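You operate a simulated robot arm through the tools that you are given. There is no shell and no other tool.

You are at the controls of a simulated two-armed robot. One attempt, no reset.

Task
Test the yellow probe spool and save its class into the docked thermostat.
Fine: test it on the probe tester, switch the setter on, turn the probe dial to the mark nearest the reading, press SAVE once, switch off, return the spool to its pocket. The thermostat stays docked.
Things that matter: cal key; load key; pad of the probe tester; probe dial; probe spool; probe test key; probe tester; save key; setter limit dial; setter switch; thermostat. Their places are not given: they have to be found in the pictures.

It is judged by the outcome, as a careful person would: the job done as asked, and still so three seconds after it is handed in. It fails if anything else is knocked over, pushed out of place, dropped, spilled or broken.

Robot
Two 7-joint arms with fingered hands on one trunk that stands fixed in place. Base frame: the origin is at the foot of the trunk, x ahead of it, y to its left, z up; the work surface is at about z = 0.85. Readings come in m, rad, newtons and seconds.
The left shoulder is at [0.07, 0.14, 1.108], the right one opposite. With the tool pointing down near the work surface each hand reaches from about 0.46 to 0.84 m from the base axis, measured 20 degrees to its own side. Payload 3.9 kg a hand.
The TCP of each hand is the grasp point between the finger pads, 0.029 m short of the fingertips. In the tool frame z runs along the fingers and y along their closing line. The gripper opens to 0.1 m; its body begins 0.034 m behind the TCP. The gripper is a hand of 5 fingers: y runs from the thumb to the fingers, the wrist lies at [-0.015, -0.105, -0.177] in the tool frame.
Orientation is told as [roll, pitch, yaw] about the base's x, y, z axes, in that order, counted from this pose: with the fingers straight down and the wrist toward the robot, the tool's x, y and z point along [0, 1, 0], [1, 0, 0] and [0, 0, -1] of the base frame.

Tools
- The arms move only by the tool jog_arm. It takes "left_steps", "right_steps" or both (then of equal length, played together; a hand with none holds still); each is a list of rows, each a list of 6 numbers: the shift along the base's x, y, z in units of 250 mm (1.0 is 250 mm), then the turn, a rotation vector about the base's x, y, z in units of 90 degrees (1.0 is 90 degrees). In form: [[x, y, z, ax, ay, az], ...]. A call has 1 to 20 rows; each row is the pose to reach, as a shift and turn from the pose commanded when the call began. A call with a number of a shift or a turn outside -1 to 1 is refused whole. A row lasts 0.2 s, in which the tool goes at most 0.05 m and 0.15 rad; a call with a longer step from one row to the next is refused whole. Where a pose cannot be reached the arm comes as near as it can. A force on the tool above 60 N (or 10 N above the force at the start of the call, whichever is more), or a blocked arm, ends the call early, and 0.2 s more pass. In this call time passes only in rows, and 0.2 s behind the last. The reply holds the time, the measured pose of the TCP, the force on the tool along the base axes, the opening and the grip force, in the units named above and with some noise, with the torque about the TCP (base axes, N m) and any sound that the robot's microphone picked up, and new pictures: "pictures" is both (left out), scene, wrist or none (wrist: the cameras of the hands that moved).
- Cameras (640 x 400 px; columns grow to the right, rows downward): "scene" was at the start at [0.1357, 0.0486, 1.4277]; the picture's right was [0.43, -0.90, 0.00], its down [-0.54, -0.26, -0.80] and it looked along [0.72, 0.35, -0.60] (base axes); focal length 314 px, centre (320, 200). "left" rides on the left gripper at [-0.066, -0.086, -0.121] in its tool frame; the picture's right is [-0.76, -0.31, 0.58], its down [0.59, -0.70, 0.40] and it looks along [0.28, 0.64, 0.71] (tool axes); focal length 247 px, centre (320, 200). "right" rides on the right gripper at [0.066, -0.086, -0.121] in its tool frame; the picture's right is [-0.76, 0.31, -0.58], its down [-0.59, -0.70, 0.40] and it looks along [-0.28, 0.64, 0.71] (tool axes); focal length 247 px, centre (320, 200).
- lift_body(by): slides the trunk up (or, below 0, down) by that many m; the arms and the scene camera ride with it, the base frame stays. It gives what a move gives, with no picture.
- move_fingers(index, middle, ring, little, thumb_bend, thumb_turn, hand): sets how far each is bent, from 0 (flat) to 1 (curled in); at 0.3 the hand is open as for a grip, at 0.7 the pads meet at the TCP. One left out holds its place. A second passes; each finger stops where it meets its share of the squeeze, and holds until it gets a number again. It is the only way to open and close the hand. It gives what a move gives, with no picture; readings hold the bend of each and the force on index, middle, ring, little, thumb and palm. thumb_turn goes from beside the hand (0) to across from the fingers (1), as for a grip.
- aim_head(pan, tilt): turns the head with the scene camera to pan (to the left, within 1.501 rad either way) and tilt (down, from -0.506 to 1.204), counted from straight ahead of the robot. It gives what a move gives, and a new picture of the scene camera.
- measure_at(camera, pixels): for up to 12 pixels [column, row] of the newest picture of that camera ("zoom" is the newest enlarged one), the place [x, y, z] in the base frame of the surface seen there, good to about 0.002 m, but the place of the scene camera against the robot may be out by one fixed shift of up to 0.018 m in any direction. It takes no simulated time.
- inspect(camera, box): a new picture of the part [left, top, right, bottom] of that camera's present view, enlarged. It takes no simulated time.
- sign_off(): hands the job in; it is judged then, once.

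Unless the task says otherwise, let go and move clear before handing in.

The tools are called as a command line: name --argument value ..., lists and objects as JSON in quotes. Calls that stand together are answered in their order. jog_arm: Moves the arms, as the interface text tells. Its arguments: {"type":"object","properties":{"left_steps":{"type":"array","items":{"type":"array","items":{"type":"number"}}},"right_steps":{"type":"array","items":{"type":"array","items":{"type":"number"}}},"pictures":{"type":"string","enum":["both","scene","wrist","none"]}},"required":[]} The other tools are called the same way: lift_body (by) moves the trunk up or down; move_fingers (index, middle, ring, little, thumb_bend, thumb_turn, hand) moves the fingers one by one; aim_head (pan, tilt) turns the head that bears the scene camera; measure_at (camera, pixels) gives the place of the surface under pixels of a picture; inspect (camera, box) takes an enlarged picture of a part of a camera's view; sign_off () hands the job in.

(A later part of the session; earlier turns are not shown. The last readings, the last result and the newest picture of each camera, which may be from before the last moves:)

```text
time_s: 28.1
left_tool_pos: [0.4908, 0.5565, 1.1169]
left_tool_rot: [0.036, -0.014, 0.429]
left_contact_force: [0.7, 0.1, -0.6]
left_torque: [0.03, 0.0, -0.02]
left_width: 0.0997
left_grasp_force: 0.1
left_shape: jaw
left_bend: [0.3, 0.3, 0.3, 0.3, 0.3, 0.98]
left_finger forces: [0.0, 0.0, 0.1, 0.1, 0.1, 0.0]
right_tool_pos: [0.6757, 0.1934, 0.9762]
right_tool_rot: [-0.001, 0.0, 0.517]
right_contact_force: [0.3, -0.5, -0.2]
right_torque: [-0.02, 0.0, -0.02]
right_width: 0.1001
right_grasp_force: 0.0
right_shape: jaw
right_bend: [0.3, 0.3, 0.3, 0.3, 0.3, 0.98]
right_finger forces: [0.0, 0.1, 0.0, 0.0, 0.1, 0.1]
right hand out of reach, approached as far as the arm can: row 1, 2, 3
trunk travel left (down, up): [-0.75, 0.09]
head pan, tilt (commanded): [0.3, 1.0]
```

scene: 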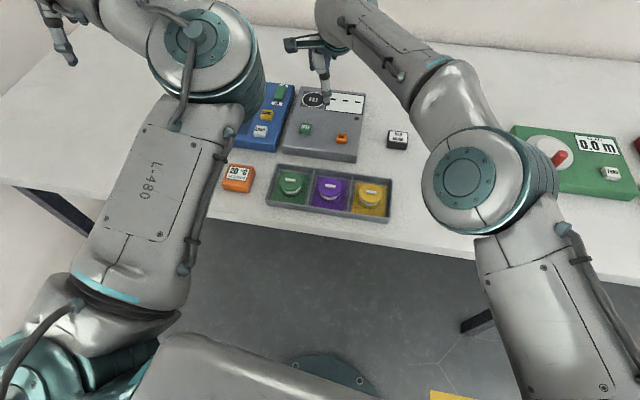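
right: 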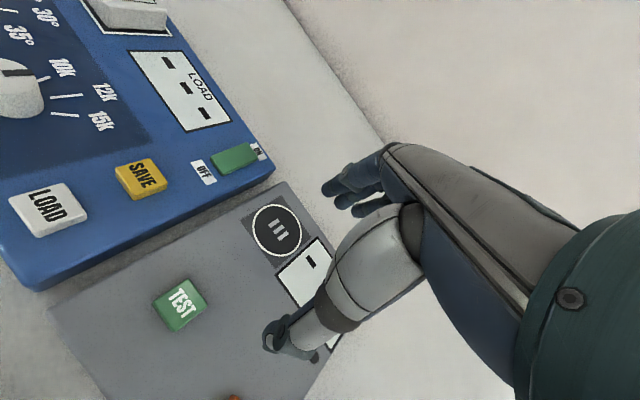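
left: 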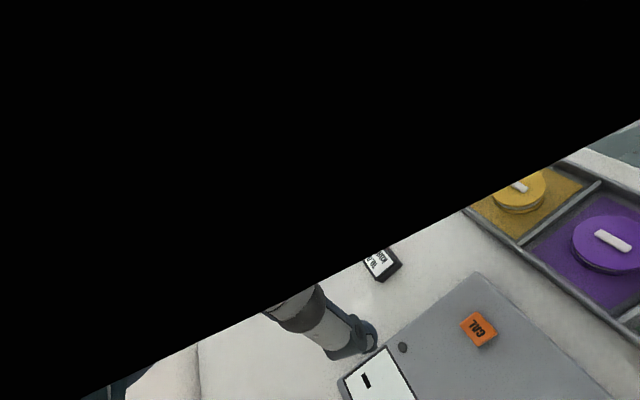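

The arm is held by a joint limit about 4.5 cm short of the pad. I'll test whether a different yaw or a small outward tilt gains the missing reach, staying in the air.

jog_arm --right_steps '[[0.03, 0.057, 0, 0, 0, -0.09], [0.03, 0.057, 0, 0, 0, -0.18], [0.03, 0.057, 0, 0, 0, -0.27], [0.03, 0.057, 0, 0, 0, -0.36], [0.03, 0.057, 0, 0, 0, -0.45]]' --pictures "none"

jog_arm --right_steps '[[0.0, 0.0, 0, 0, 0, 0.09], [0, 0, 0, 0, 0, 0.18], [0.0, 0.0, 0, 0, 0, 0.27], [0.0, 0.0, 0, 0, 0, 0.36], [0.0, 0.0, 0, 0, 0, 0.45], [0.0, 0.0, 0, 0, 0, 0.54], [0.0, 0.0, 0, 0, 0, 0.63], [0.0, 0.0, 0, 0, 0, 0.72]]' --pictures "none"

```text
time_s: 29.3
left_tool_pos: [0.4912, 0.5574, 1.1178]
left_tool_rot: [0.035, -0.015, 0.428]
left_contact_force: [-0.9, -0.5, 0.2]
left_torque: [0.02, 0.0, 0.03]
left_width: 0.1
left_grasp_force: 0.0
left_shape: jaw
left_bend: [0.3, 0.3, 0.3, 0.3, 0.3, 0.98]
left_finger forces: [0.0, 0.0, 0.0, 0.0, 0.1, 0.1]
right_tool_pos: [0.6535, 0.1772, 0.9739]
right_tool_rot: [0.0, -0.001, -0.185]
right_contact_force: [0.1, 0.2, -0.2]
right_torque: [-0.01, 0.0, 0.0]
right_width: 0.0999
right_grasp_force: 0.1
right_shape: jaw
right_bend: [0.3, 0.3, 0.3, 0.3, 0.3, 0.98]
right_finger forces: [0.0, 0.1, 0.0, 0.0, 0.0, 0.1]
right hand out of reach, approached as far as the arm can: row 1, 2, 3, 4, 5
trunk travel left (down, up): [-0.75, 0.09]
head pan, tilt (commanded): [0.3, 1.0]
```

```text
time_s: 31.1
left_tool_pos: [0.4916, 0.5574, 1.1176]
left_tool_rot: [0.037, -0.014, 0.428]
left_contact_force: [-0.7, -0.5, 0.8]
left_torque: [-0.01, -0.02, 0.0]
left_width: 0.0999
left_grasp_force: 0.1
left_shape: jaw
left_bend: [0.3, 0.3, 0.3, 0.3, 0.3, 0.98]
left_finger forces: [0.0, 0.0, 0.0, 0.0, 0.1, 0.0]
right_tool_pos: [0.6562, 0.1748, 0.9738]
right_tool_rot: [0.003, -0.001, 0.944]
right_contact_force: [-0.2, 0.2, -0.5]
right_torque: [0.01, 0.03, 0.03]
right_width: 0.1002
right_grasp_force: 0.1
right_shape: jaw
right_bend: [0.3, 0.3, 0.3, 0.3, 0.3, 0.98]
right_finger forces: [0.1, 0.0, 0.0, 0.0, 0.1, 0.0]
trunk travel left (down, up): [-0.75, 0.09]
head pan, tilt (commanded): [0.3, 1.0]
```

At yaw ≈0.5 the reach is best and limited by arm length, so I'll return to that yaw and test a small outward tilt (about 10°) together with moving toward the pad.

jog_arm --right_steps '[[0, 0, 0, 0, 0, -0.09], [0, 0, 0, 0, 0, -0.18], [0, 0, 0, 0, 0, -0.25]]' --pictures "none"

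jog_arm --right_steps '[[0.02, 0.02, 0, 0.03, -0.049, 0], [0.06, 0.06, 0, 0.058, -0.095, 0], [0.1, 0.11, 0, 0.058, -0.095, 0], [0.14, 0.15, 0, 0.058, -0.095, 0], [0.17, 0.17, 0, 0.058, -0.095, 0], [0.2, 0.19, 0, 0.058, -0.095, 0]]' --pictures "both"

```text
time_s: 31.9
left_tool_pos: [0.4893, 0.5572, 1.1174]
left_tool_rot: [0.035, -0.016, 0.429]
left_contact_force: [0.2, -0.7, 0.2]
left_torque: [-0.01, -0.02, -0.02]
left_width: 0.0998
left_grasp_force: 0.1
left_shape: jaw
left_bend: [0.3, 0.3, 0.3, 0.3, 0.3, 0.98]
left_finger forces: [0.0, 0.1, 0.0, 0.0, 0.0, 0.1]
right_tool_pos: [0.6558, 0.1762, 0.9737]
right_tool_rot: [0.0, 0.001, 0.548]
right_contact_force: [-0.1, 0.1, 0.7]
right_torque: [0.0, 0.0, 0.0]
right_width: 0.0997
right_grasp_force: 0.1
right_shape: jaw
right_bend: [0.3, 0.3, 0.3, 0.3, 0.3, 0.98]
right_finger forces: [0.0, 0.0, 0.0, 0.1, 0.0, 0.0]
trunk travel left (down, up): [-0.75, 0.09]
head pan, tilt (commanded): [0.3, 1.0]
```

```text
time_s: 33.3
left_tool_pos: [0.4911, 0.5574, 1.1185]
left_tool_rot: [0.036, -0.016, 0.427]
left_contact_force: [-0.8, 0.7, -0.3]
left_torque: [-0.03, -0.02, 0.0]
left_width: 0.0999
left_grasp_force: 0.1
left_shape: jaw
left_bend: [0.3, 0.3, 0.3, 0.3, 0.3, 0.98]
left_finger forces: [0.1, 0.0, 0.1, 0.0, 0.0, 0.1]
right_tool_pos: [0.6984, 0.2177, 0.9727]
right_tool_rot: [0.0, -0.174, 0.549]
right_contact_force: [0.2, 0.6, -1.1]
right_torque: [0.01, -0.04, 0.0]
right_width: 0.0998
right_grasp_force: 0.1
right_shape: jaw
right_bend: [0.3, 0.3, 0.3, 0.3, 0.3, 0.98]
right_finger forces: [0.0, 0.0, 0.0, 0.0, 0.1, 0.1]
right hand out of reach, approached as far as the arm can: row 6
trunk travel left (down, up): [-0.75, 0.09]
head pan, tilt (commanded): [0.3, 1.0]
```

scene: 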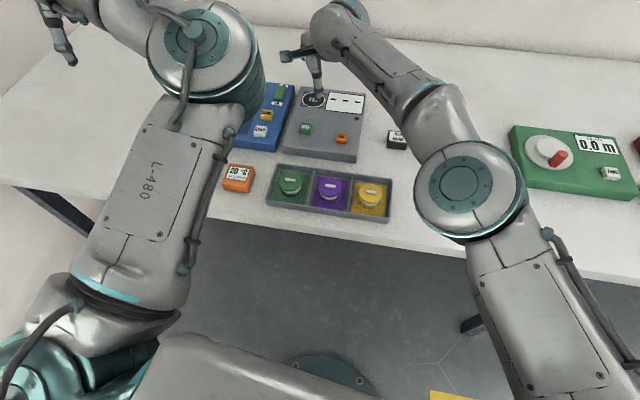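
right: 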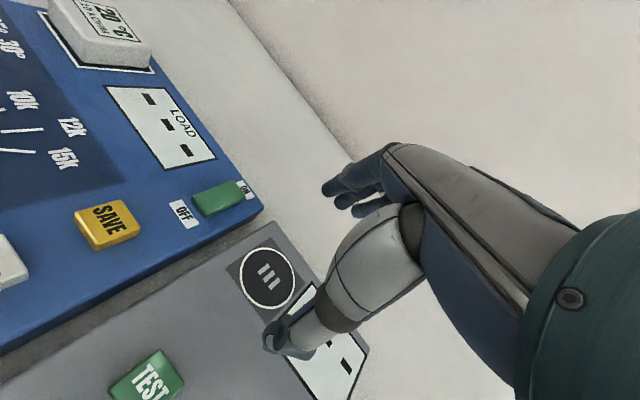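

With a 10° outward tilt the hand reaches [0.698, 0.218], so the pad is attainable with a small tilt. Now I'll move the right hand over near the yellow spool with ~7° tilt for a closer look at pocket and spool sizes.

jog_arm --right_steps '[[-0.05, -0.1, 0.1, -0.017, 0.028, 0], [-0.12, -0.25, 0.18, -0.017, 0.028, 0], [-0.2, -0.4, 0.2, -0.017, 0.028, 0], [-0.3, -0.56, 0.2, -0.017, 0.028, 0], [-0.4, -0.72, 0.2, -0.017, 0.028, 0], [-0.5, -0.86, 0.2, -0.017, 0.028, 0], [-0.6, -0.98, 0.2, -0.017, 0.028, 0], [-0.7, -1.0, 0.2, -0.017, 0.028, 0]]' --pictures "both"

```text
time_s: 35.1
left_tool_pos: [0.49, 0.5585, 1.1184]
left_tool_rot: [0.036, -0.016, 0.428]
left_contact_force: [-0.1, 0.5, 0.0]
left_torque: [-0.01, -0.02, -0.01]
left_width: 0.0998
left_grasp_force: 0.0
left_shape: jaw
left_bend: [0.3, 0.3, 0.3, 0.3, 0.3, 0.98]
left_finger forces: [0.1, 0.0, 0.0, 0.0, 0.1, 0.0]
right_tool_pos: [0.5207, -0.0321, 1.024]
right_tool_rot: [-0.001, -0.123, 0.547]
right_contact_force: [0.6, -0.5, 0.0]
right_torque: [0.01, 0.02, -0.01]
right_width: 0.0999
right_grasp_force: 0.0
right_shape: jaw
right_bend: [0.3, 0.3, 0.3, 0.3, 0.3, 0.98]
right_finger forces: [0.1, 0.1, 0.0, 0.0, 0.0, 0.0]
trunk travel left (down, up): [-0.75, 0.09]
head pan, tilt (commanded): [0.3, 1.0]
```

scene: 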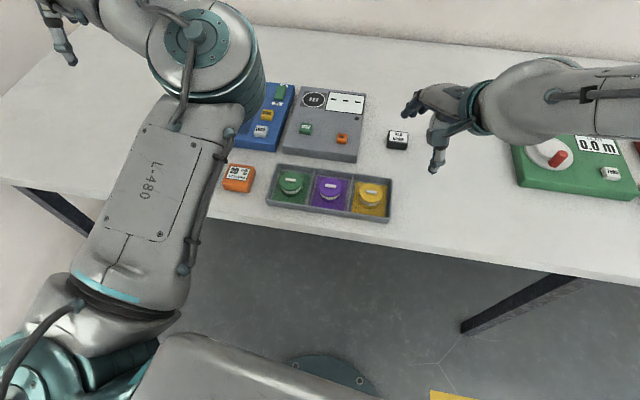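
right: 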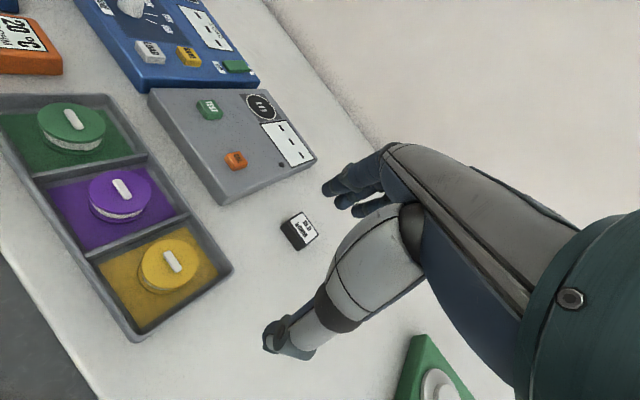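

The yellow spool is clearly seen at (170,265) in the right view. I'll enlarge it and measure its edges, the pocket floor and the walls.

inspect --camera "right" --box '[70, 200, 250, 350]'

measure_at --camera "right" --pixels '[[172, 260], [141, 266], [198, 258], [168, 280], [168, 240], [150, 310], [210, 265], [110, 265], [185, 230], [137, 337], [230, 269], [93, 257]]'

```text
2.67 times, centred on (160, 275) of right
```

zoom: 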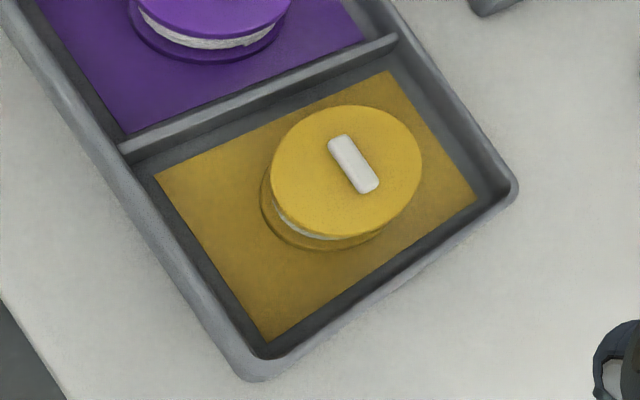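

```text
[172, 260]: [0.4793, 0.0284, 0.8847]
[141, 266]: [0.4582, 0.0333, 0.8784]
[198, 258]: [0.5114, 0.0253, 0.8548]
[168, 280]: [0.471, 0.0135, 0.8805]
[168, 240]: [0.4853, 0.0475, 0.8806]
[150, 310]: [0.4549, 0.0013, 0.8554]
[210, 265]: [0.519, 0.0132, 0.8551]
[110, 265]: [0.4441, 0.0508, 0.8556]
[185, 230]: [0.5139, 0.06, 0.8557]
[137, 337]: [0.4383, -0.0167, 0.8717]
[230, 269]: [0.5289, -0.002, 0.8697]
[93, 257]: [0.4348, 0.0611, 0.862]
```

Spool top is z≈0.8805 with a slight raised white bar, pocket floor z≈0.855. I'll measure rim edges and pocket walls on the enlarged picture.

measure_at --camera "zoom" --pixels '[[275, 178], [416, 158], [340, 110], [340, 232], [280, 130], [400, 215], [353, 163], [155, 177], [388, 73], [474, 203], [270, 338], [240, 360]]'

measure_at --camera "zoom" --pixels '[[125, 150], [392, 40], [510, 185], [255, 372], [330, 140], [372, 185], [130, 130], [200, 250], [450, 130], [380, 270], [270, 220], [330, 250]]'

```text
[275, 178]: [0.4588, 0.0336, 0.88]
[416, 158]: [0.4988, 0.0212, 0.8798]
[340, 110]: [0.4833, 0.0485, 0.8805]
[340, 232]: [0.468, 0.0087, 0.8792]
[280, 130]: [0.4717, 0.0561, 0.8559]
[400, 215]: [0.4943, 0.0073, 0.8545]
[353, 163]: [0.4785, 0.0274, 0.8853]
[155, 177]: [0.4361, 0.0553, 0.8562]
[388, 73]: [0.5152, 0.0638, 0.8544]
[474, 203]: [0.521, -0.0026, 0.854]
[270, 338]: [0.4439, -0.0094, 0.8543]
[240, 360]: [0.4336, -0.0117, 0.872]
```

```text
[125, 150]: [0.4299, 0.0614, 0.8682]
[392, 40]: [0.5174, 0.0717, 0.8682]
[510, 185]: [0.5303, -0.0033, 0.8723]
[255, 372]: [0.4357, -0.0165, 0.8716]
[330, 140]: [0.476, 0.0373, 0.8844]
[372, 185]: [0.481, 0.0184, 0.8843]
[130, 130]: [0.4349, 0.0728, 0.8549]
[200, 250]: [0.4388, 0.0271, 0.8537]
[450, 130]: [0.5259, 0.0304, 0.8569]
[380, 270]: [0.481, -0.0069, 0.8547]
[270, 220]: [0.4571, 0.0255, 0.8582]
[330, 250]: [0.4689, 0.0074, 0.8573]
```

The spool's top is 0.042 m across centred near [0.4785, 0.028]; the pocket floor is about 0.08 × 0.067 m, turned about 6°. I'll now measure where the fingertips and thumb tip really are in the hand.

inspect --camera "right" --box '[250, 130, 440, 370]'

measure_at --camera "right" --pixels '[[326, 190], [335, 186], [342, 205], [360, 210], [372, 208], [272, 345], [285, 335], [300, 350], [290, 325], [320, 310], [345, 180], [380, 170]]'

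```text
1.67 times, centred on (345, 250) of right
```

zoom: 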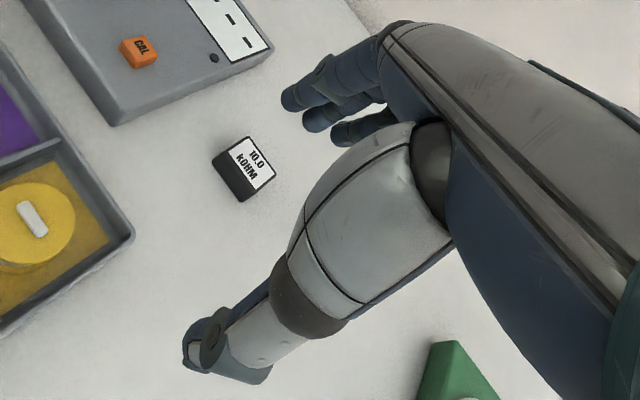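

```text
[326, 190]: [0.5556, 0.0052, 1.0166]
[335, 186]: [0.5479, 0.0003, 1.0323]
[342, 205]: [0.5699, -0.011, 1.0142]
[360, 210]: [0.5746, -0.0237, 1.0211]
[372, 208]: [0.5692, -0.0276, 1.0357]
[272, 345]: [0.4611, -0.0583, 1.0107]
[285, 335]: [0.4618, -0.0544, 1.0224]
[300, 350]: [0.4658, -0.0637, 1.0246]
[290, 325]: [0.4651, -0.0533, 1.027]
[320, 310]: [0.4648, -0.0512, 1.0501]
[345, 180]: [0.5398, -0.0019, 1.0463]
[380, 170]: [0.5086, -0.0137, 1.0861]
```

Index and middle straddle the TCP centre (tool x ≈ +0.014 and -0.008), with ring and little further out, so I'll pinch with index, middle and thumb and curl ring and little away. I'll preshape the right hand now.

move_fingers --hand "right" --index 0.42 --middle 0.42 --ring 1.0 --little 1.0 --thumb_bend 0.55

jog_arm --right_steps '[[-0.05, 0.04, 0, 0.01, -0.02, -0.09], [-0.1, 0.08, 0, 0.017, -0.028, -0.15]]' --pictures "both"

```text
time_s: 36.1
left_tool_pos: [0.491, 0.5583, 1.117]
left_tool_rot: [0.036, -0.015, 0.428]
left_contact_force: [0.6, -0.7, -0.2]
left_torque: [0.03, 0.0, 0.02]
left_width: 0.1002
left_grasp_force: 0.0
left_shape: jaw
left_bend: [0.3, 0.3, 0.3, 0.3, 0.3, 0.98]
left_finger forces: [0.1, 0.1, 0.1, 0.1, 0.1, 0.1]
right_tool_pos: [0.5218, -0.0309, 1.025]
right_tool_rot: [0.0, -0.123, 0.549]
right_contact_force: [-0.3, 1.0, 0.2]
right_torque: [0.01, -0.01, 0.01]
right_width: 0.054
right_grasp_force: 0.1
right_shape: fingers
right_bend: [0.42, 0.42, 1.0, 1.0, 0.55, 0.98]
right_finger forces: [0.1, 0.0, 0.1, 0.0, 0.0, 0.1]
trunk travel left (down, up): [-0.75, 0.09]
head pan, tilt (commanded): [0.3, 1.0]
```

```text
time_s: 36.7
left_tool_pos: [0.4913, 0.5555, 1.1181]
left_tool_rot: [0.038, -0.013, 0.428]
left_contact_force: [0.0, -0.5, -0.1]
left_torque: [0.0, 0.06, 0.02]
left_width: 0.1
left_grasp_force: 0.1
left_shape: jaw
left_bend: [0.3, 0.3, 0.3, 0.3, 0.3, 0.98]
left_finger forces: [0.1, 0.0, 0.0, 0.1, 0.0, 0.1]
right_tool_pos: [0.5004, -0.0197, 1.0169]
right_tool_rot: [0.007, -0.128, 0.383]
right_contact_force: [0.1, -0.7, 0.2]
right_torque: [0.02, -0.02, -0.01]
right_width: 0.0539
right_grasp_force: 0.1
right_shape: fingers
right_bend: [0.42, 0.42, 1.0, 1.0, 0.55, 0.98]
right_finger forces: [0.0, 0.0, 0.0, 0.1, 0.0, 0.0]
right hand out of reach, approached as far as the arm can: row 2
trunk travel left (down, up): [-0.75, 0.09]
head pan, tilt (commanded): [0.3, 1.0]
```

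scene: 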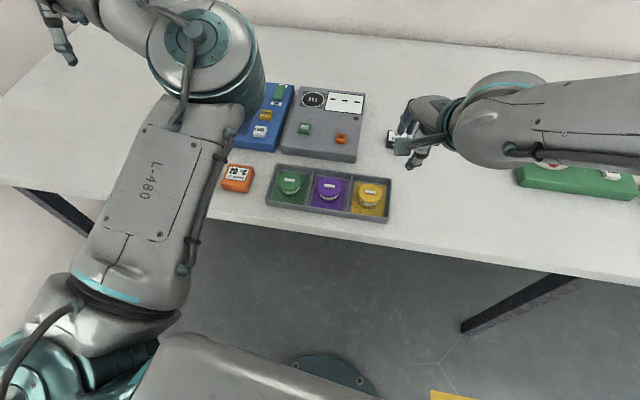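
right: 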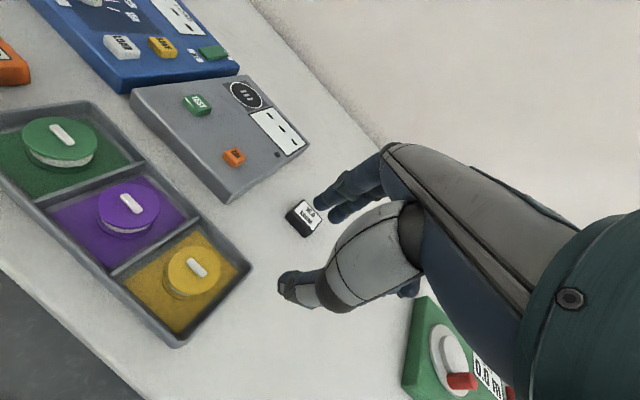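

The reach flag came up when I reduced the yaw; I'll go back to yaw ≈0.55, which also fits the pocket, and approach above the spool ([0.468, 0.022]) in the air.

jog_arm --right_steps '[[0, 0, 0, 0, 0, 0.09], [0, 0.02, 0, 0, 0, 0.12], [-0.05, 0.08, 0, 0, 0, 0.12], [-0.1, 0.13, 0, 0, 0, 0.12], [-0.13, 0.165, 0, 0, 0, 0.12]]' --pictures "both"

```text
time_s: 37.9
left_tool_pos: [0.4901, 0.5596, 1.1183]
left_tool_rot: [0.036, -0.015, 0.427]
left_contact_force: [-0.1, -0.4, -0.3]
left_torque: [-0.02, -0.02, -0.03]
left_width: 0.0998
left_grasp_force: 0.0
left_shape: jaw
left_bend: [0.3, 0.3, 0.3, 0.3, 0.3, 0.98]
left_finger forces: [0.1, 0.0, 0.1, 0.1, 0.1, 0.0]
right_tool_pos: [0.4659, 0.0251, 1.0182]
right_tool_rot: [0.005, -0.127, 0.572]
right_contact_force: [0.1, -0.3, 0.1]
right_torque: [-0.02, -0.02, -0.04]
right_width: 0.054
right_grasp_force: 0.0
right_shape: fingers
right_bend: [0.42, 0.42, 1.0, 1.0, 0.55, 0.98]
right_finger forces: [0.0, 0.0, 0.0, 0.0, 0.0, 0.0]
trunk travel left (down, up): [-0.75, 0.09]
head pan, tilt (commanded): [0.3, 1.0]
```

scene: 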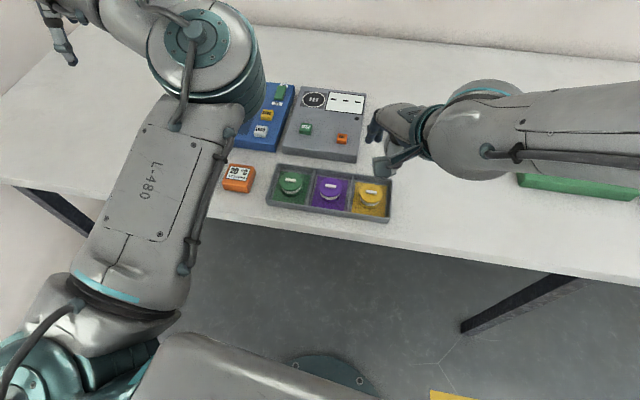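
right: 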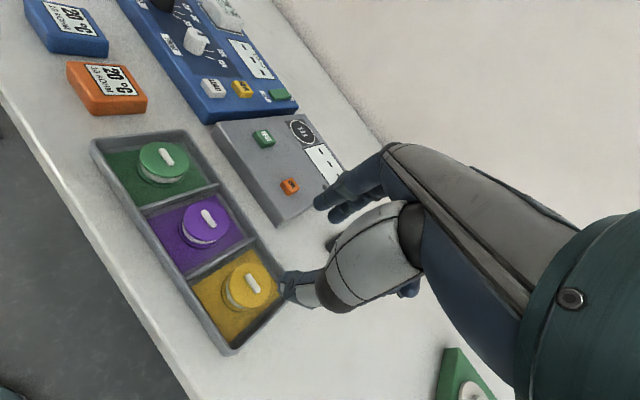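

The hand is now reachable above the spool at yaw 0.57 with ~7° tilt. I'll measure the preshaped fingertips and thumb to set the descent precisely.

inspect --camera "right" --box '[190, 150, 390, 330]'

measure_at --camera "right" --pixels '[[317, 205], [325, 200], [332, 216], [330, 210], [282, 280], [286, 292], [295, 300], [300, 275], [310, 280], [330, 240], [405, 292], [415, 290]]'

```text
2.22 times, centred on (290, 240) of right
```

zoom: 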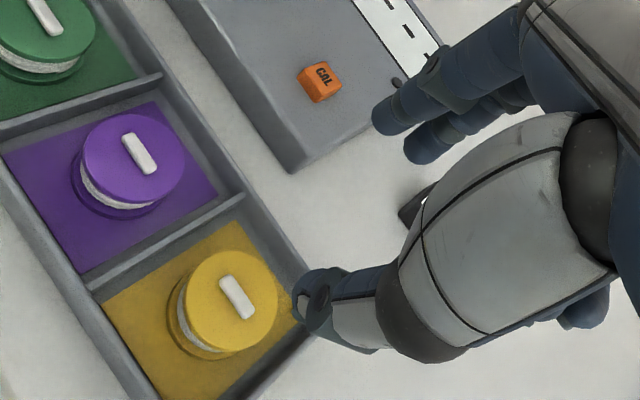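

```text
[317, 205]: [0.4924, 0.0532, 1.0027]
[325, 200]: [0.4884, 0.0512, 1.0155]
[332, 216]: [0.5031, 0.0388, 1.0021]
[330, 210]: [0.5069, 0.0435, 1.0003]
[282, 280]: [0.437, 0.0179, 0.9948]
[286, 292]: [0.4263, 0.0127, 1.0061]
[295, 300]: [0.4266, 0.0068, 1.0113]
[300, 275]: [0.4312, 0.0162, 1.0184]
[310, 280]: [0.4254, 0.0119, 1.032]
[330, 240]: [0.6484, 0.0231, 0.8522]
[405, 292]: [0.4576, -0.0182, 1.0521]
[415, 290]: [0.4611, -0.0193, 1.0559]
```

Tip positions in the tool frame: fingers at y≈+0.035, thumb outer at y≈-0.031…-0.041, tips about 0.02–0.03 below TCP. I'll close the fingers slightly to clear the pocket walls, add ~2° tilt, and lower to z ≈ 0.94 for a final check.

move_fingers --hand "right" --index 0.46 --middle 0.46 --thumb_bend 0.54

jog_arm --right_steps '[[0.01, 0, -0.1, 0.01, -0.016, 0], [0.02, -0.008, -0.2, 0.01, -0.016, 0], [0.02, -0.008, -0.31, 0.01, -0.016, 0]]' --pictures "both"

```text
time_s: 38.9
left_tool_pos: [0.491, 0.5575, 1.1171]
left_tool_rot: [0.036, -0.016, 0.427]
left_contact_force: [0.4, -0.1, 0.2]
left_torque: [-0.01, -0.02, -0.01]
left_width: 0.0998
left_grasp_force: 0.0
left_shape: jaw
left_bend: [0.3, 0.3, 0.3, 0.3, 0.3, 0.98]
left_finger forces: [0.0, 0.0, 0.0, 0.1, 0.0, 0.0]
right_tool_pos: [0.4667, 0.0227, 1.0191]
right_tool_rot: [0.007, -0.128, 0.569]
right_contact_force: [-0.5, -0.4, -0.3]
right_torque: [0.0, 0.0, -0.01]
right_width: 0.0499
right_grasp_force: 0.1
right_shape: fingers
right_bend: [0.46, 0.46, 1.0, 1.0, 0.54, 0.98]
right_finger forces: [0.1, 0.0, 0.0, 0.0, 0.0, 0.1]
trunk travel left (down, up): [-0.75, 0.09]
head pan, tilt (commanded): [0.3, 1.0]
```

```text
time_s: 39.7
left_tool_pos: [0.4918, 0.5576, 1.1161]
left_tool_rot: [0.036, -0.015, 0.428]
left_contact_force: [0.1, 0.4, -0.2]
left_torque: [-0.02, -0.02, -0.03]
left_width: 0.0997
left_grasp_force: 0.1
left_shape: jaw
left_bend: [0.3, 0.3, 0.3, 0.3, 0.3, 0.98]
left_finger forces: [0.1, 0.0, 0.0, 0.0, 0.0, 0.0]
right_tool_pos: [0.4723, 0.0208, 0.9404]
right_tool_rot: [0.007, -0.156, 0.57]
right_contact_force: [-0.1, -0.5, -0.1]
right_torque: [0.02, 0.01, 0.06]
right_width: 0.0499
right_grasp_force: 0.2
right_shape: fingers
right_bend: [0.46, 0.46, 1.0, 1.0, 0.54, 0.98]
right_finger forces: [0.0, 0.0, 0.0, 0.0, 0.1, 0.0]
trunk travel left (down, up): [-0.75, 0.09]
head pan, tilt (commanded): [0.3, 1.0]
```

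scene: 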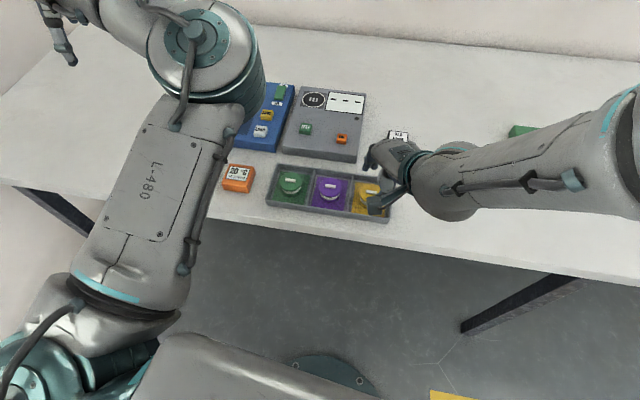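
right: 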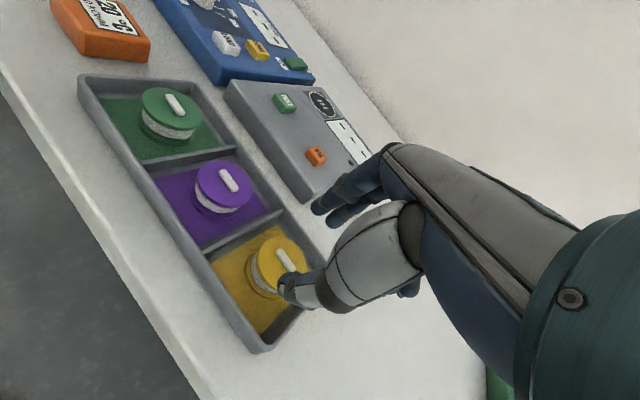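

The thumb tip is at (285,285) nearing the spool. I'll enlarge and measure spool rim points and tips once more.

inspect --camera "right" --box '[200, 170, 380, 330]'

measure_at --camera "right" --pixels '[[260, 258], [285, 239], [303, 258], [287, 258], [313, 210], [329, 218], [322, 200], [281, 276], [281, 292], [290, 300], [300, 275], [275, 284]]'

```text
2.50 times, centred on (290, 250) of right
```

zoom: 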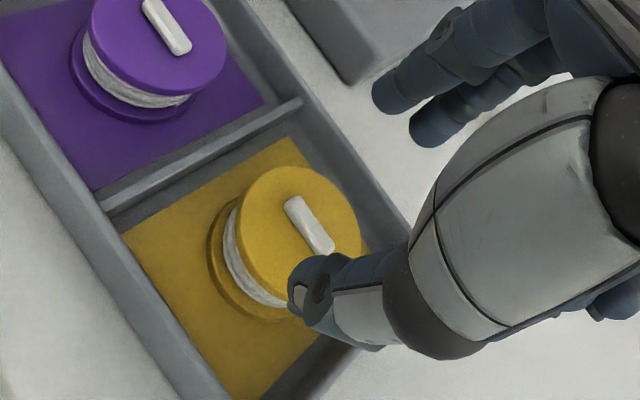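

```text
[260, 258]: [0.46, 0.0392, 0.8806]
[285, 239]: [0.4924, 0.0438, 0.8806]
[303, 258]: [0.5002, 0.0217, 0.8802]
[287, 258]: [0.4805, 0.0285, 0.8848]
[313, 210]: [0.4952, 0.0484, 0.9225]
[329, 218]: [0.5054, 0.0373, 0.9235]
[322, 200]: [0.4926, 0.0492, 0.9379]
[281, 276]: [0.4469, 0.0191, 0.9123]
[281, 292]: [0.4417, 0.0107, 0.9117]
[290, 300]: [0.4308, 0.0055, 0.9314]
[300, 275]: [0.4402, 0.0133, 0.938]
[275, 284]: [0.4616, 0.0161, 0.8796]
```

Spool centre by rim fit ≈ [0.4785, 0.027], radius 0.022; fingers and thumb straddle it with ~3 mm on each side. I'll descend straight down to z ≈ 0.890 in small steps.

jog_arm --right_steps '[[0, 0, -0.06, 0, 0, 0], [0, 0, -0.12, 0, 0, 0], [0, 0, -0.16, 0, 0, 0], [0, 0, -0.2, 0, 0, 0]]' --pictures "both"

```text
time_s: 40.7
left_tool_pos: [0.492, 0.5579, 1.1178]
left_tool_rot: [0.037, -0.014, 0.428]
left_contact_force: [0.2, 1.0, -0.7]
left_torque: [0.01, 0.01, 0.02]
left_width: 0.0997
left_grasp_force: 0.0
left_shape: jaw
left_bend: [0.3, 0.3, 0.3, 0.3, 0.3, 0.98]
left_finger forces: [0.0, 0.0, 0.1, 0.1, 0.1, 0.0]
right_tool_pos: [0.4734, 0.0192, 0.8927]
right_tool_rot: [0.008, -0.16, 0.569]
right_contact_force: [-0.9, 0.1, 1.4]
right_torque: [-0.05, 0.04, 0.01]
right_width: 0.0502
right_grasp_force: 0.4
right_shape: fingers
right_bend: [0.46, 0.46, 1.0, 1.0, 0.54, 0.98]
right_finger forces: [0.1, 0.1, 0.0, 0.0, 1.6, 0.1]
trunk travel left (down, up): [-0.75, 0.09]
head pan, tilt (commanded): [0.3, 1.0]
```

scene: 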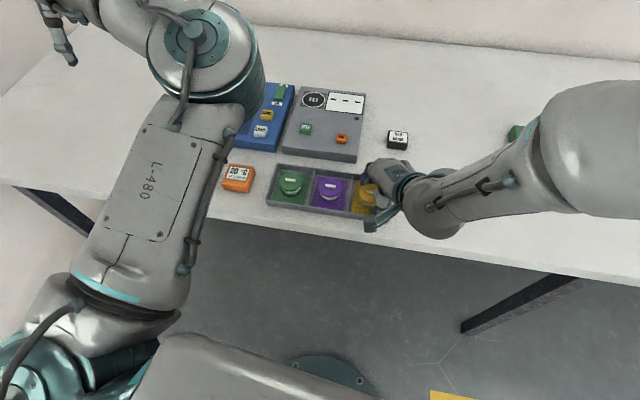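
right: 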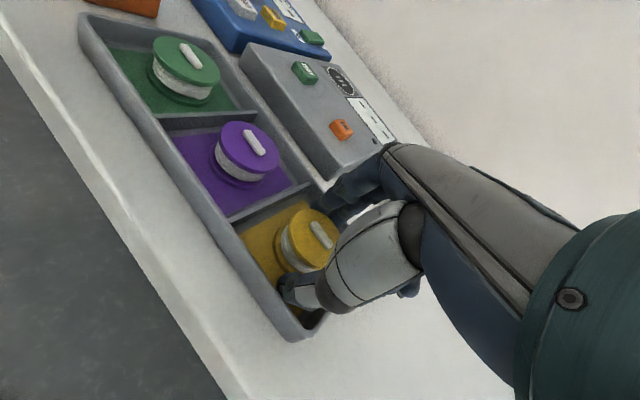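

The thumb feels 1.6 N, so it is touching something near (290,295). I'll look closely before going on.

inspect --camera "right" --box '[230, 180, 390, 350]'

inspect --camera "scene" --box '[300, 130, 450, 250]'

measure_at --camera "right" --pixels '[[283, 285], [282, 293], [290, 302], [300, 300], [311, 210], [332, 222], [285, 240], [310, 265], [320, 233], [278, 260], [300, 325], [262, 290]]'

```text
2.35 times, centred on (310, 265) of right
```

zoom: 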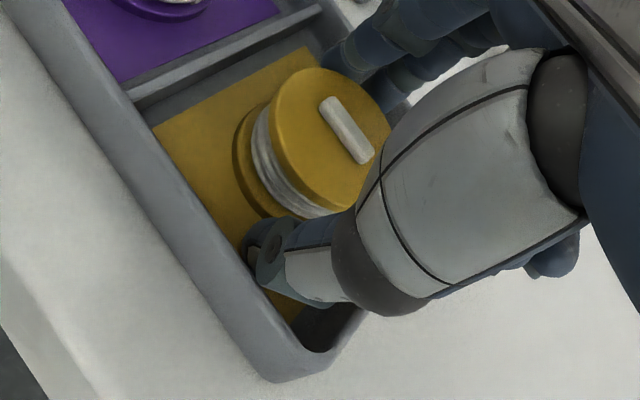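

```text
3.33 times, centred on (375, 190) of scene
```

zoom: 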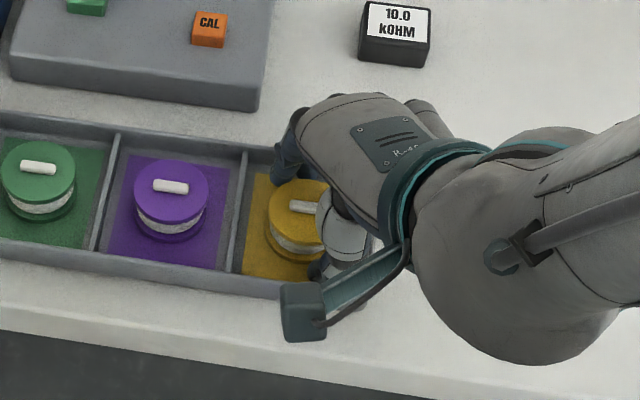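

```text
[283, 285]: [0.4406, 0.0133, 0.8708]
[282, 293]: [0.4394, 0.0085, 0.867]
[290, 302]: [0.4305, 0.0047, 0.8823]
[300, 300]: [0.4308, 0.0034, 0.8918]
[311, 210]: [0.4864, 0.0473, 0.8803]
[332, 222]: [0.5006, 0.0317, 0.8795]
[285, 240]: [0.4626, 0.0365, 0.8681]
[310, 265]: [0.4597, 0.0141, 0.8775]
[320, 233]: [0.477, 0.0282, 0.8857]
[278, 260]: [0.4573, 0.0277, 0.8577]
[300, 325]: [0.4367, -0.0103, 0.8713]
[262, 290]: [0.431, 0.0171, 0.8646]
```

The thumb's outer side is grazing the near pocket wall (about [0.431, 0.005, 0.882]). I'll bend the thumb in by a hair, then lower about 4 mm more.

move_fingers --hand "right" --thumb_bend 0.56

jog_arm --right_steps '[[0, 0, -0.01, 0, 0, 0], [0, 0, -0.02, 0, 0, 0]]' --pictures "wrist"

```text
time_s: 41.7
left_tool_pos: [0.4909, 0.5577, 1.1176]
left_tool_rot: [0.036, -0.015, 0.428]
left_contact_force: [-0.5, 0.4, -0.4]
left_torque: [0.02, 0.0, 0.03]
left_width: 0.0999
left_grasp_force: 0.1
left_shape: jaw
left_bend: [0.3, 0.3, 0.3, 0.3, 0.3, 0.98]
left_finger forces: [0.0, 0.0, 0.0, 0.0, 0.1, 0.1]
right_tool_pos: [0.4721, 0.0201, 0.8924]
right_tool_rot: [0.006, -0.157, 0.57]
right_contact_force: [0.3, -0.1, -0.5]
right_torque: [0.01, -0.01, -0.03]
right_width: 0.0481
right_grasp_force: 0.2
right_shape: fingers
right_bend: [0.46, 0.46, 1.0, 1.0, 0.56, 0.98]
right_finger forces: [0.2, 0.1, 0.0, 0.0, 0.1, 0.0]
trunk travel left (down, up): [-0.75, 0.09]
head pan, tilt (commanded): [0.3, 1.0]
```

```text
time_s: 42.3
left_tool_pos: [0.4873, 0.5577, 1.1216]
left_tool_rot: [0.036, -0.019, 0.428]
left_contact_force: [-0.7, -0.9, 0.0]
left_torque: [0.02, -0.02, 0.03]
left_width: 0.0998
left_grasp_force: 0.0
left_shape: jaw
left_bend: [0.3, 0.3, 0.3, 0.3, 0.3, 0.98]
left_finger forces: [0.0, 0.1, 0.0, 0.0, 0.0, 0.0]
right_tool_pos: [0.4723, 0.02, 0.8916]
right_tool_rot: [0.005, -0.169, 0.57]
right_contact_force: [-5.2, -5.1, 30.3]
right_torque: [-0.35, 0.89, 0.09]
right_width: 0.0475
right_grasp_force: 14.8
right_shape: fingers
right_bend: [0.46, 0.46, 1.0, 1.0, 0.53, 0.98]
right_finger forces: [0.2, 0.0, 0.0, 0.0, 29.6, 0.0]
trunk travel left (down, up): [-0.75, 0.09]
head pan, tilt (commanded): [0.3, 1.0]
```

right: 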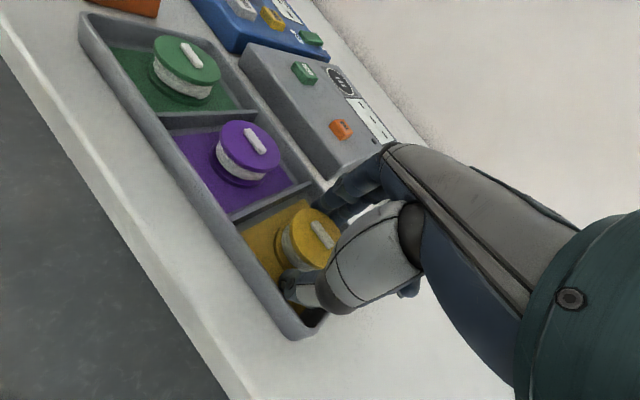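

Force jumped to 30 N with the thumb on the pocket floor, so that's the bottom; I'll back up about 4 mm to unload before closing.

jog_arm --right_steps '[[0, 0, 0.012, 0, 0, 0], [0, 0, 0.024, 0, 0, 0]]' --pictures "wrist"

```text
time_s: 42.9
left_tool_pos: [0.4914, 0.5568, 1.1173]
left_tool_rot: [0.037, -0.016, 0.428]
left_contact_force: [0.1, 0.7, 0.0]
left_torque: [-0.01, -0.01, 0.01]
left_width: 0.0998
left_grasp_force: 0.0
left_shape: jaw
left_bend: [0.3, 0.3, 0.3, 0.3, 0.3, 0.98]
left_finger forces: [0.1, 0.0, 0.0, 0.0, 0.1, 0.0]
right_tool_pos: [0.4714, 0.0204, 0.8907]
right_tool_rot: [0.008, -0.152, 0.573]
right_contact_force: [-0.6, 0.4, 3.6]
right_torque: [-0.06, 0.06, 0.01]
right_width: 0.0468
right_grasp_force: 1.9
right_shape: fingers
right_bend: [0.46, 0.46, 1.0, 1.0, 0.56, 0.98]
right_finger forces: [0.3, 0.1, 0.0, 0.1, 3.7, 0.0]
trunk travel left (down, up): [-0.75, 0.09]
head pan, tilt (commanded): [0.3, 1.0]
```

right: 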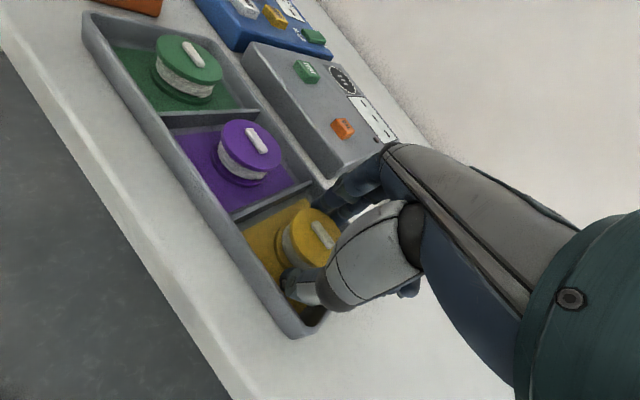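

Down force is now ~3.6 N. I'll lift 2 mm more and close thumb, index and middle on the spool.

jog_arm --right_steps '[[0, 0, 0.008, 0, 0, 0]]' --pictures "none"

move_fingers --hand "right" --index 0.54 --middle 0.54 --thumb_bend 0.64

inspect --camera "right" --box '[230, 180, 390, 350]'

```text
time_s: 43.3
left_tool_pos: [0.4905, 0.556, 1.1169]
left_tool_rot: [0.036, -0.016, 0.428]
left_contact_force: [-1.0, -0.3, 0.5]
left_torque: [0.03, -0.01, 0.02]
left_width: 0.1
left_grasp_force: 0.1
left_shape: jaw
left_bend: [0.3, 0.3, 0.3, 0.3, 0.3, 0.98]
left_finger forces: [0.0, 0.0, 0.1, 0.1, 0.1, 0.0]
right_tool_pos: [0.4716, 0.02, 0.8952]
right_tool_rot: [0.007, -0.155, 0.574]
right_contact_force: [0.3, 0.0, 0.7]
right_torque: [-0.03, 0.0, 0.01]
right_width: 0.0473
right_grasp_force: 0.1
right_shape: fingers
right_bend: [0.46, 0.46, 1.0, 1.0, 0.56, 0.98]
right_finger forces: [0.1, 0.0, 0.1, 0.1, 0.0, 0.0]
trunk travel left (down, up): [-0.75, 0.09]
head pan, tilt (commanded): [0.3, 1.0]
```

```text
time_s: 44.3
left_tool_pos: [0.4911, 0.5575, 1.1173]
left_tool_rot: [0.037, -0.015, 0.428]
left_contact_force: [0.2, -0.1, 0.1]
left_torque: [0.0, -0.02, 0.0]
left_width: 0.1
left_grasp_force: 0.1
left_shape: jaw
left_bend: [0.3, 0.3, 0.3, 0.3, 0.3, 0.98]
left_finger forces: [0.0, 0.0, 0.1, 0.1, 0.0, 0.0]
right_tool_pos: [0.4725, 0.0195, 0.8946]
right_tool_rot: [0.007, -0.157, 0.572]
right_contact_force: [0.2, 0.0, 0.5]
right_torque: [0.0, 0.02, 0.02]
right_width: 0.042
right_grasp_force: 4.9
right_shape: fingers
right_bend: [0.5, 0.52, 1.0, 1.0, 0.6, 0.97]
right_finger forces: [4.2, 1.2, 0.0, 0.0, 4.9, 0.0]
trunk travel left (down, up): [-0.75, 0.09]
head pan, tilt (commanded): [0.3, 1.0]
```

```text
2.35 times, centred on (310, 265) of right
```

zoom: 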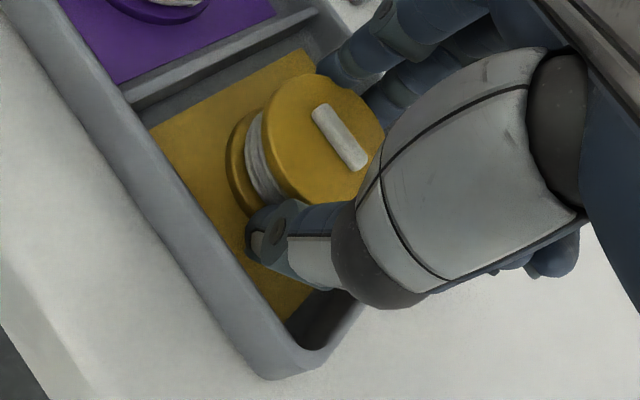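

The grip closed at 0.042 m width with about 5 N (index 4.2, middle 1.2, thumb 4.9), spool looks upright between the fingers. I'll firm the grip a little, then lift slightly to check.

move_fingers --hand "right" --index 0.57 --middle 0.6 --thumb_bend 0.68

jog_arm --right_steps '[[0, 0, 0.03, 0, 0, 0], [0, 0, 0.06, 0, 0, 0], [0, 0, 0.1, 0, 0, 0], [0, 0, 0.16, 0, 0, 0]]' --pictures "both"

```text
time_s: 45.3
left_tool_pos: [0.4907, 0.5574, 1.1169]
left_tool_rot: [0.036, -0.015, 0.428]
left_contact_force: [-0.7, 0.1, -0.1]
left_torque: [-0.02, 0.01, 0.02]
left_width: 0.0998
left_grasp_force: 0.0
left_shape: jaw
left_bend: [0.3, 0.3, 0.3, 0.3, 0.3, 0.98]
left_finger forces: [0.0, 0.1, 0.1, 0.0, 0.0, 0.0]
right_tool_pos: [0.4736, 0.019, 0.8945]
right_tool_rot: [0.007, -0.158, 0.571]
right_contact_force: [1.7, -0.5, 2.6]
right_torque: [0.0, 0.0, -0.01]
right_width: 0.0417
right_grasp_force: 8.6
right_shape: fingers
right_bend: [0.5, 0.55, 1.0, 1.0, 0.61, 0.97]
right_finger forces: [5.4, 3.7, 0.1, 0.0, 8.3, 0.0]
trunk travel left (down, up): [-0.75, 0.09]
head pan, tilt (commanded): [0.3, 1.0]
```

```text
time_s: 46.3
left_tool_pos: [0.4909, 0.5561, 1.1179]
left_tool_rot: [0.037, -0.015, 0.426]
left_contact_force: [-0.7, -0.3, 0.8]
left_torque: [0.01, -0.02, -0.02]
left_width: 0.0998
left_grasp_force: 0.0
left_shape: jaw
left_bend: [0.3, 0.3, 0.3, 0.3, 0.3, 0.98]
left_finger forces: [0.0, 0.0, 0.0, 0.0, 0.0, 0.1]
right_tool_pos: [0.471, 0.0204, 0.933]
right_tool_rot: [0.007, -0.158, 0.574]
right_contact_force: [0.8, 0.4, -0.8]
right_torque: [0.01, 0.02, 0.01]
right_width: 0.0419
right_grasp_force: 7.7
right_shape: fingers
right_bend: [0.51, 0.56, 1.0, 1.0, 0.61, 0.97]
right_finger forces: [4.7, 3.4, 0.1, 0.1, 8.3, 0.1]
trunk travel left (down, up): [-0.75, 0.09]
head pan, tilt (commanded): [0.3, 1.0]
```

scene: 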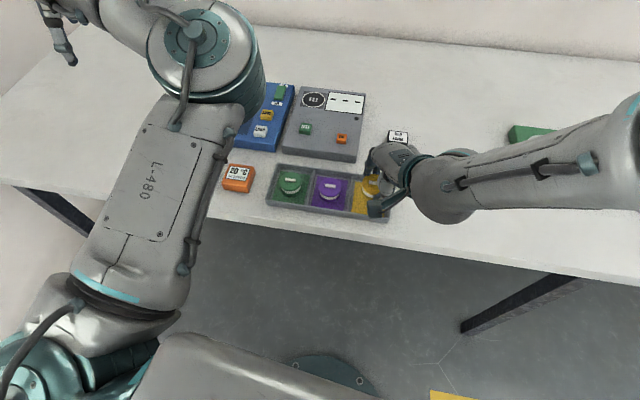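
right: 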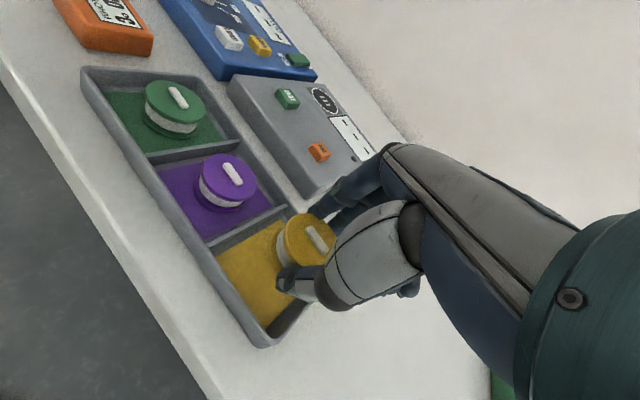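

The spool came up with the hand (yellow pocket is empty below). I'll look closely at how it sits in the grip.

inspect --camera "right" --box '[240, 180, 370, 330]'

measure_at --camera "right" --pixels '[[288, 238], [305, 220], [325, 222], [300, 262], [310, 240], [318, 255], [290, 270], [283, 262]]'

```text
2.67 times, centred on (305, 255) of right
```

zoom: 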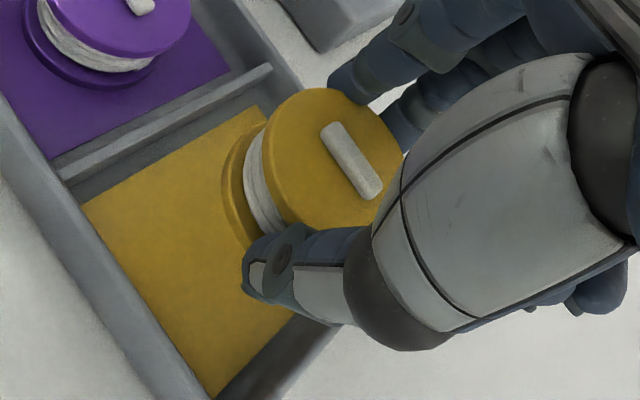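

```text
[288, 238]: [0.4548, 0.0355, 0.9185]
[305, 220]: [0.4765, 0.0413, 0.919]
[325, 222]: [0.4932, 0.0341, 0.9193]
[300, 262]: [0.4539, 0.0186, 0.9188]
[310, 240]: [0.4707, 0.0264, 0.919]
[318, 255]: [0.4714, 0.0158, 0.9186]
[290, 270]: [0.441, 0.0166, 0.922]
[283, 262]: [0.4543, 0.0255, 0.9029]
```

The top disc measures level at z≈0.919. I'll fit its centre relative to the TCP from rim pixels in the enlarged picture.

measure_at --camera "zoom" --pixels '[[268, 170], [280, 118], [320, 92], [355, 98], [385, 120], [400, 150], [275, 200], [285, 222], [345, 140], [352, 162]]'

```text
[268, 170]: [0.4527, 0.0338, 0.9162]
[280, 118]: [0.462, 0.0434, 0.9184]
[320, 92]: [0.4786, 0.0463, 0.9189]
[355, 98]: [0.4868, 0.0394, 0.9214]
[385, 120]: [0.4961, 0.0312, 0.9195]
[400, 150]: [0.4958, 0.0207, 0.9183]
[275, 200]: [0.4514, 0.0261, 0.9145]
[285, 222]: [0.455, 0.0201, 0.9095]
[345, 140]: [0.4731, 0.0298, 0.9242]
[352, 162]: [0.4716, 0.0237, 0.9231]
```

The spool centre sits about [+0.003, +0.004] from the TCP. I'll lift and carry it over the tester to just above the pad, adding ~3° tilt near the end for reach.

jog_arm --right_steps '[[0, 0, 0.12, 0, 0, 0], [0.05, 0.04, 0.22, 0, 0, 0], [0.17, 0.14, 0.24, 0, 0, 0], [0.3, 0.25, 0.24, 0, 0, 0], [0.43, 0.36, 0.24, 0, 0, 0], [0.56, 0.47, 0.24, 0, 0, 0], [0.69, 0.58, 0.24, 0.006, -0.009, 0], [0.8, 0.68, 0.24, 0.012, -0.019, 0], [0.88, 0.75, 0.24, 0.018, -0.028, 0], [0.93, 0.784, 0.24, 0.018, -0.028, 0]]' --pictures "both"

```text
time_s: 48.5
left_tool_pos: [0.4928, 0.5581, 1.1182]
left_tool_rot: [0.039, -0.014, 0.428]
left_contact_force: [-0.5, -0.1, -0.1]
left_torque: [-0.01, 0.02, 0.01]
left_width: 0.0997
left_grasp_force: 0.0
left_shape: jaw
left_bend: [0.3, 0.3, 0.3, 0.3, 0.3, 0.98]
left_finger forces: [0.1, 0.0, 0.0, 0.1, 0.0, 0.0]
right_tool_pos: [0.7053, 0.2158, 0.9929]
right_tool_rot: [0.01, -0.209, 0.568]
right_contact_force: [0.0, -0.2, -0.6]
right_torque: [0.0, 0.02, 0.0]
right_width: 0.0412
right_grasp_force: 7.9
right_shape: fingers
right_bend: [0.51, 0.56, 1.0, 1.0, 0.61, 0.96]
right_finger forces: [4.5, 3.2, 0.1, 0.1, 8.0, 0.0]
trunk travel left (down, up): [-0.75, 0.09]
head pan, tilt (commanded): [0.3, 1.0]
```

scene: 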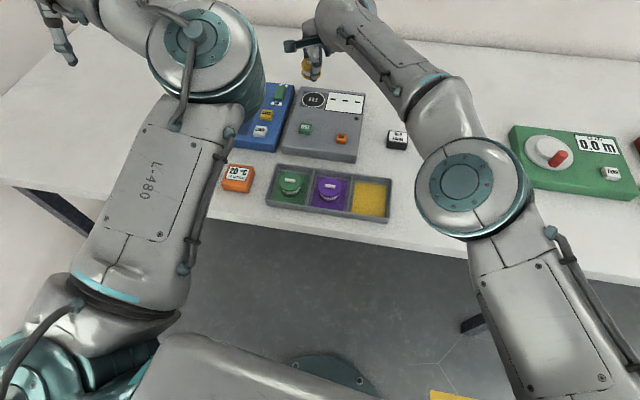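
right: 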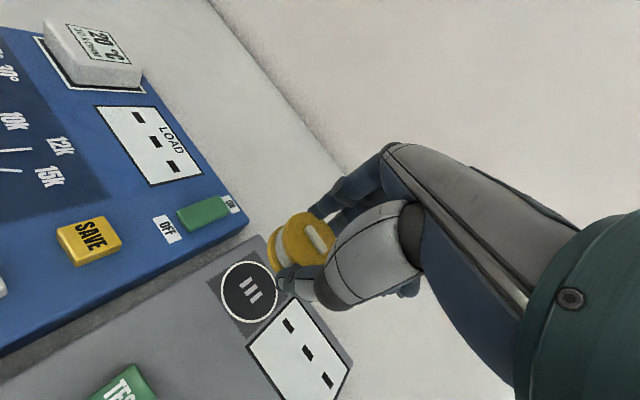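

The spool is held above the tester at [0.705, 0.216, 0.993] with no reach warnings. I'll measure pad ring points and the spool's rim in this view.

inspect --camera "right" --box '[200, 190, 360, 340]'

measure_at --camera "right" --pixels '[[249, 291], [249, 262], [249, 319], [222, 292], [276, 280], [290, 228], [300, 215], [325, 222], [303, 260], [335, 240], [310, 240], [275, 245]]'

```text
2.67 times, centred on (280, 265) of right
```

zoom: 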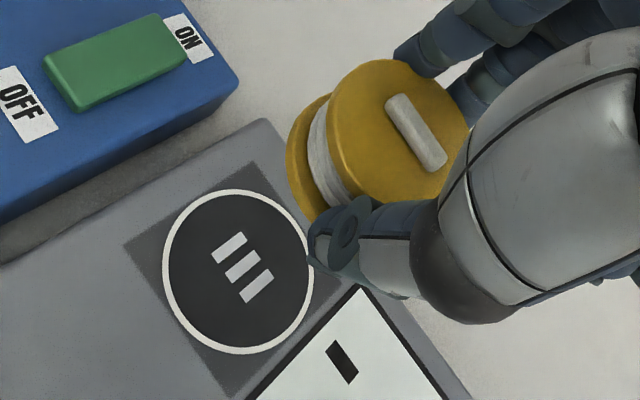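

```text
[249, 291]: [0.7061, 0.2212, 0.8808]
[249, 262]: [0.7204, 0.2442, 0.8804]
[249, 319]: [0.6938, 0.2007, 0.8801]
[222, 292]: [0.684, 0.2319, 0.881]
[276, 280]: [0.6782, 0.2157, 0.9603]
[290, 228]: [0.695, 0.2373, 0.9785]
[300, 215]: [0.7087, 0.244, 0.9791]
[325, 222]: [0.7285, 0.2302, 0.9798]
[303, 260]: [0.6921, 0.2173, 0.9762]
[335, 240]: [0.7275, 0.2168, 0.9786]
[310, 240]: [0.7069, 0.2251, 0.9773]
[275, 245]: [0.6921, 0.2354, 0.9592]
```

Pad centre is at about [0.7061, 0.2212, 0.881]. I'll fit the held spool's disc centre from rim pixels in the zoom.

measure_at --camera "zoom" --pixels '[[331, 130], [342, 92], [365, 68], [390, 63], [440, 85], [462, 115], [466, 135], [338, 160], [350, 185], [395, 100], [435, 160]]'

```text
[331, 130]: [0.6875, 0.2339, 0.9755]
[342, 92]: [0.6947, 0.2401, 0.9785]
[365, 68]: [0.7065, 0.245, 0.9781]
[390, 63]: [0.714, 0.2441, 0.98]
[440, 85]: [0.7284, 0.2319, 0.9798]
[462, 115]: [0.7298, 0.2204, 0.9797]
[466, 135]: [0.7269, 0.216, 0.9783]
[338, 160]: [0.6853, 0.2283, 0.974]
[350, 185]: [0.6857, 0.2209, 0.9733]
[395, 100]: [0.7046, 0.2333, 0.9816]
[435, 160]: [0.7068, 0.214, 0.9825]
```

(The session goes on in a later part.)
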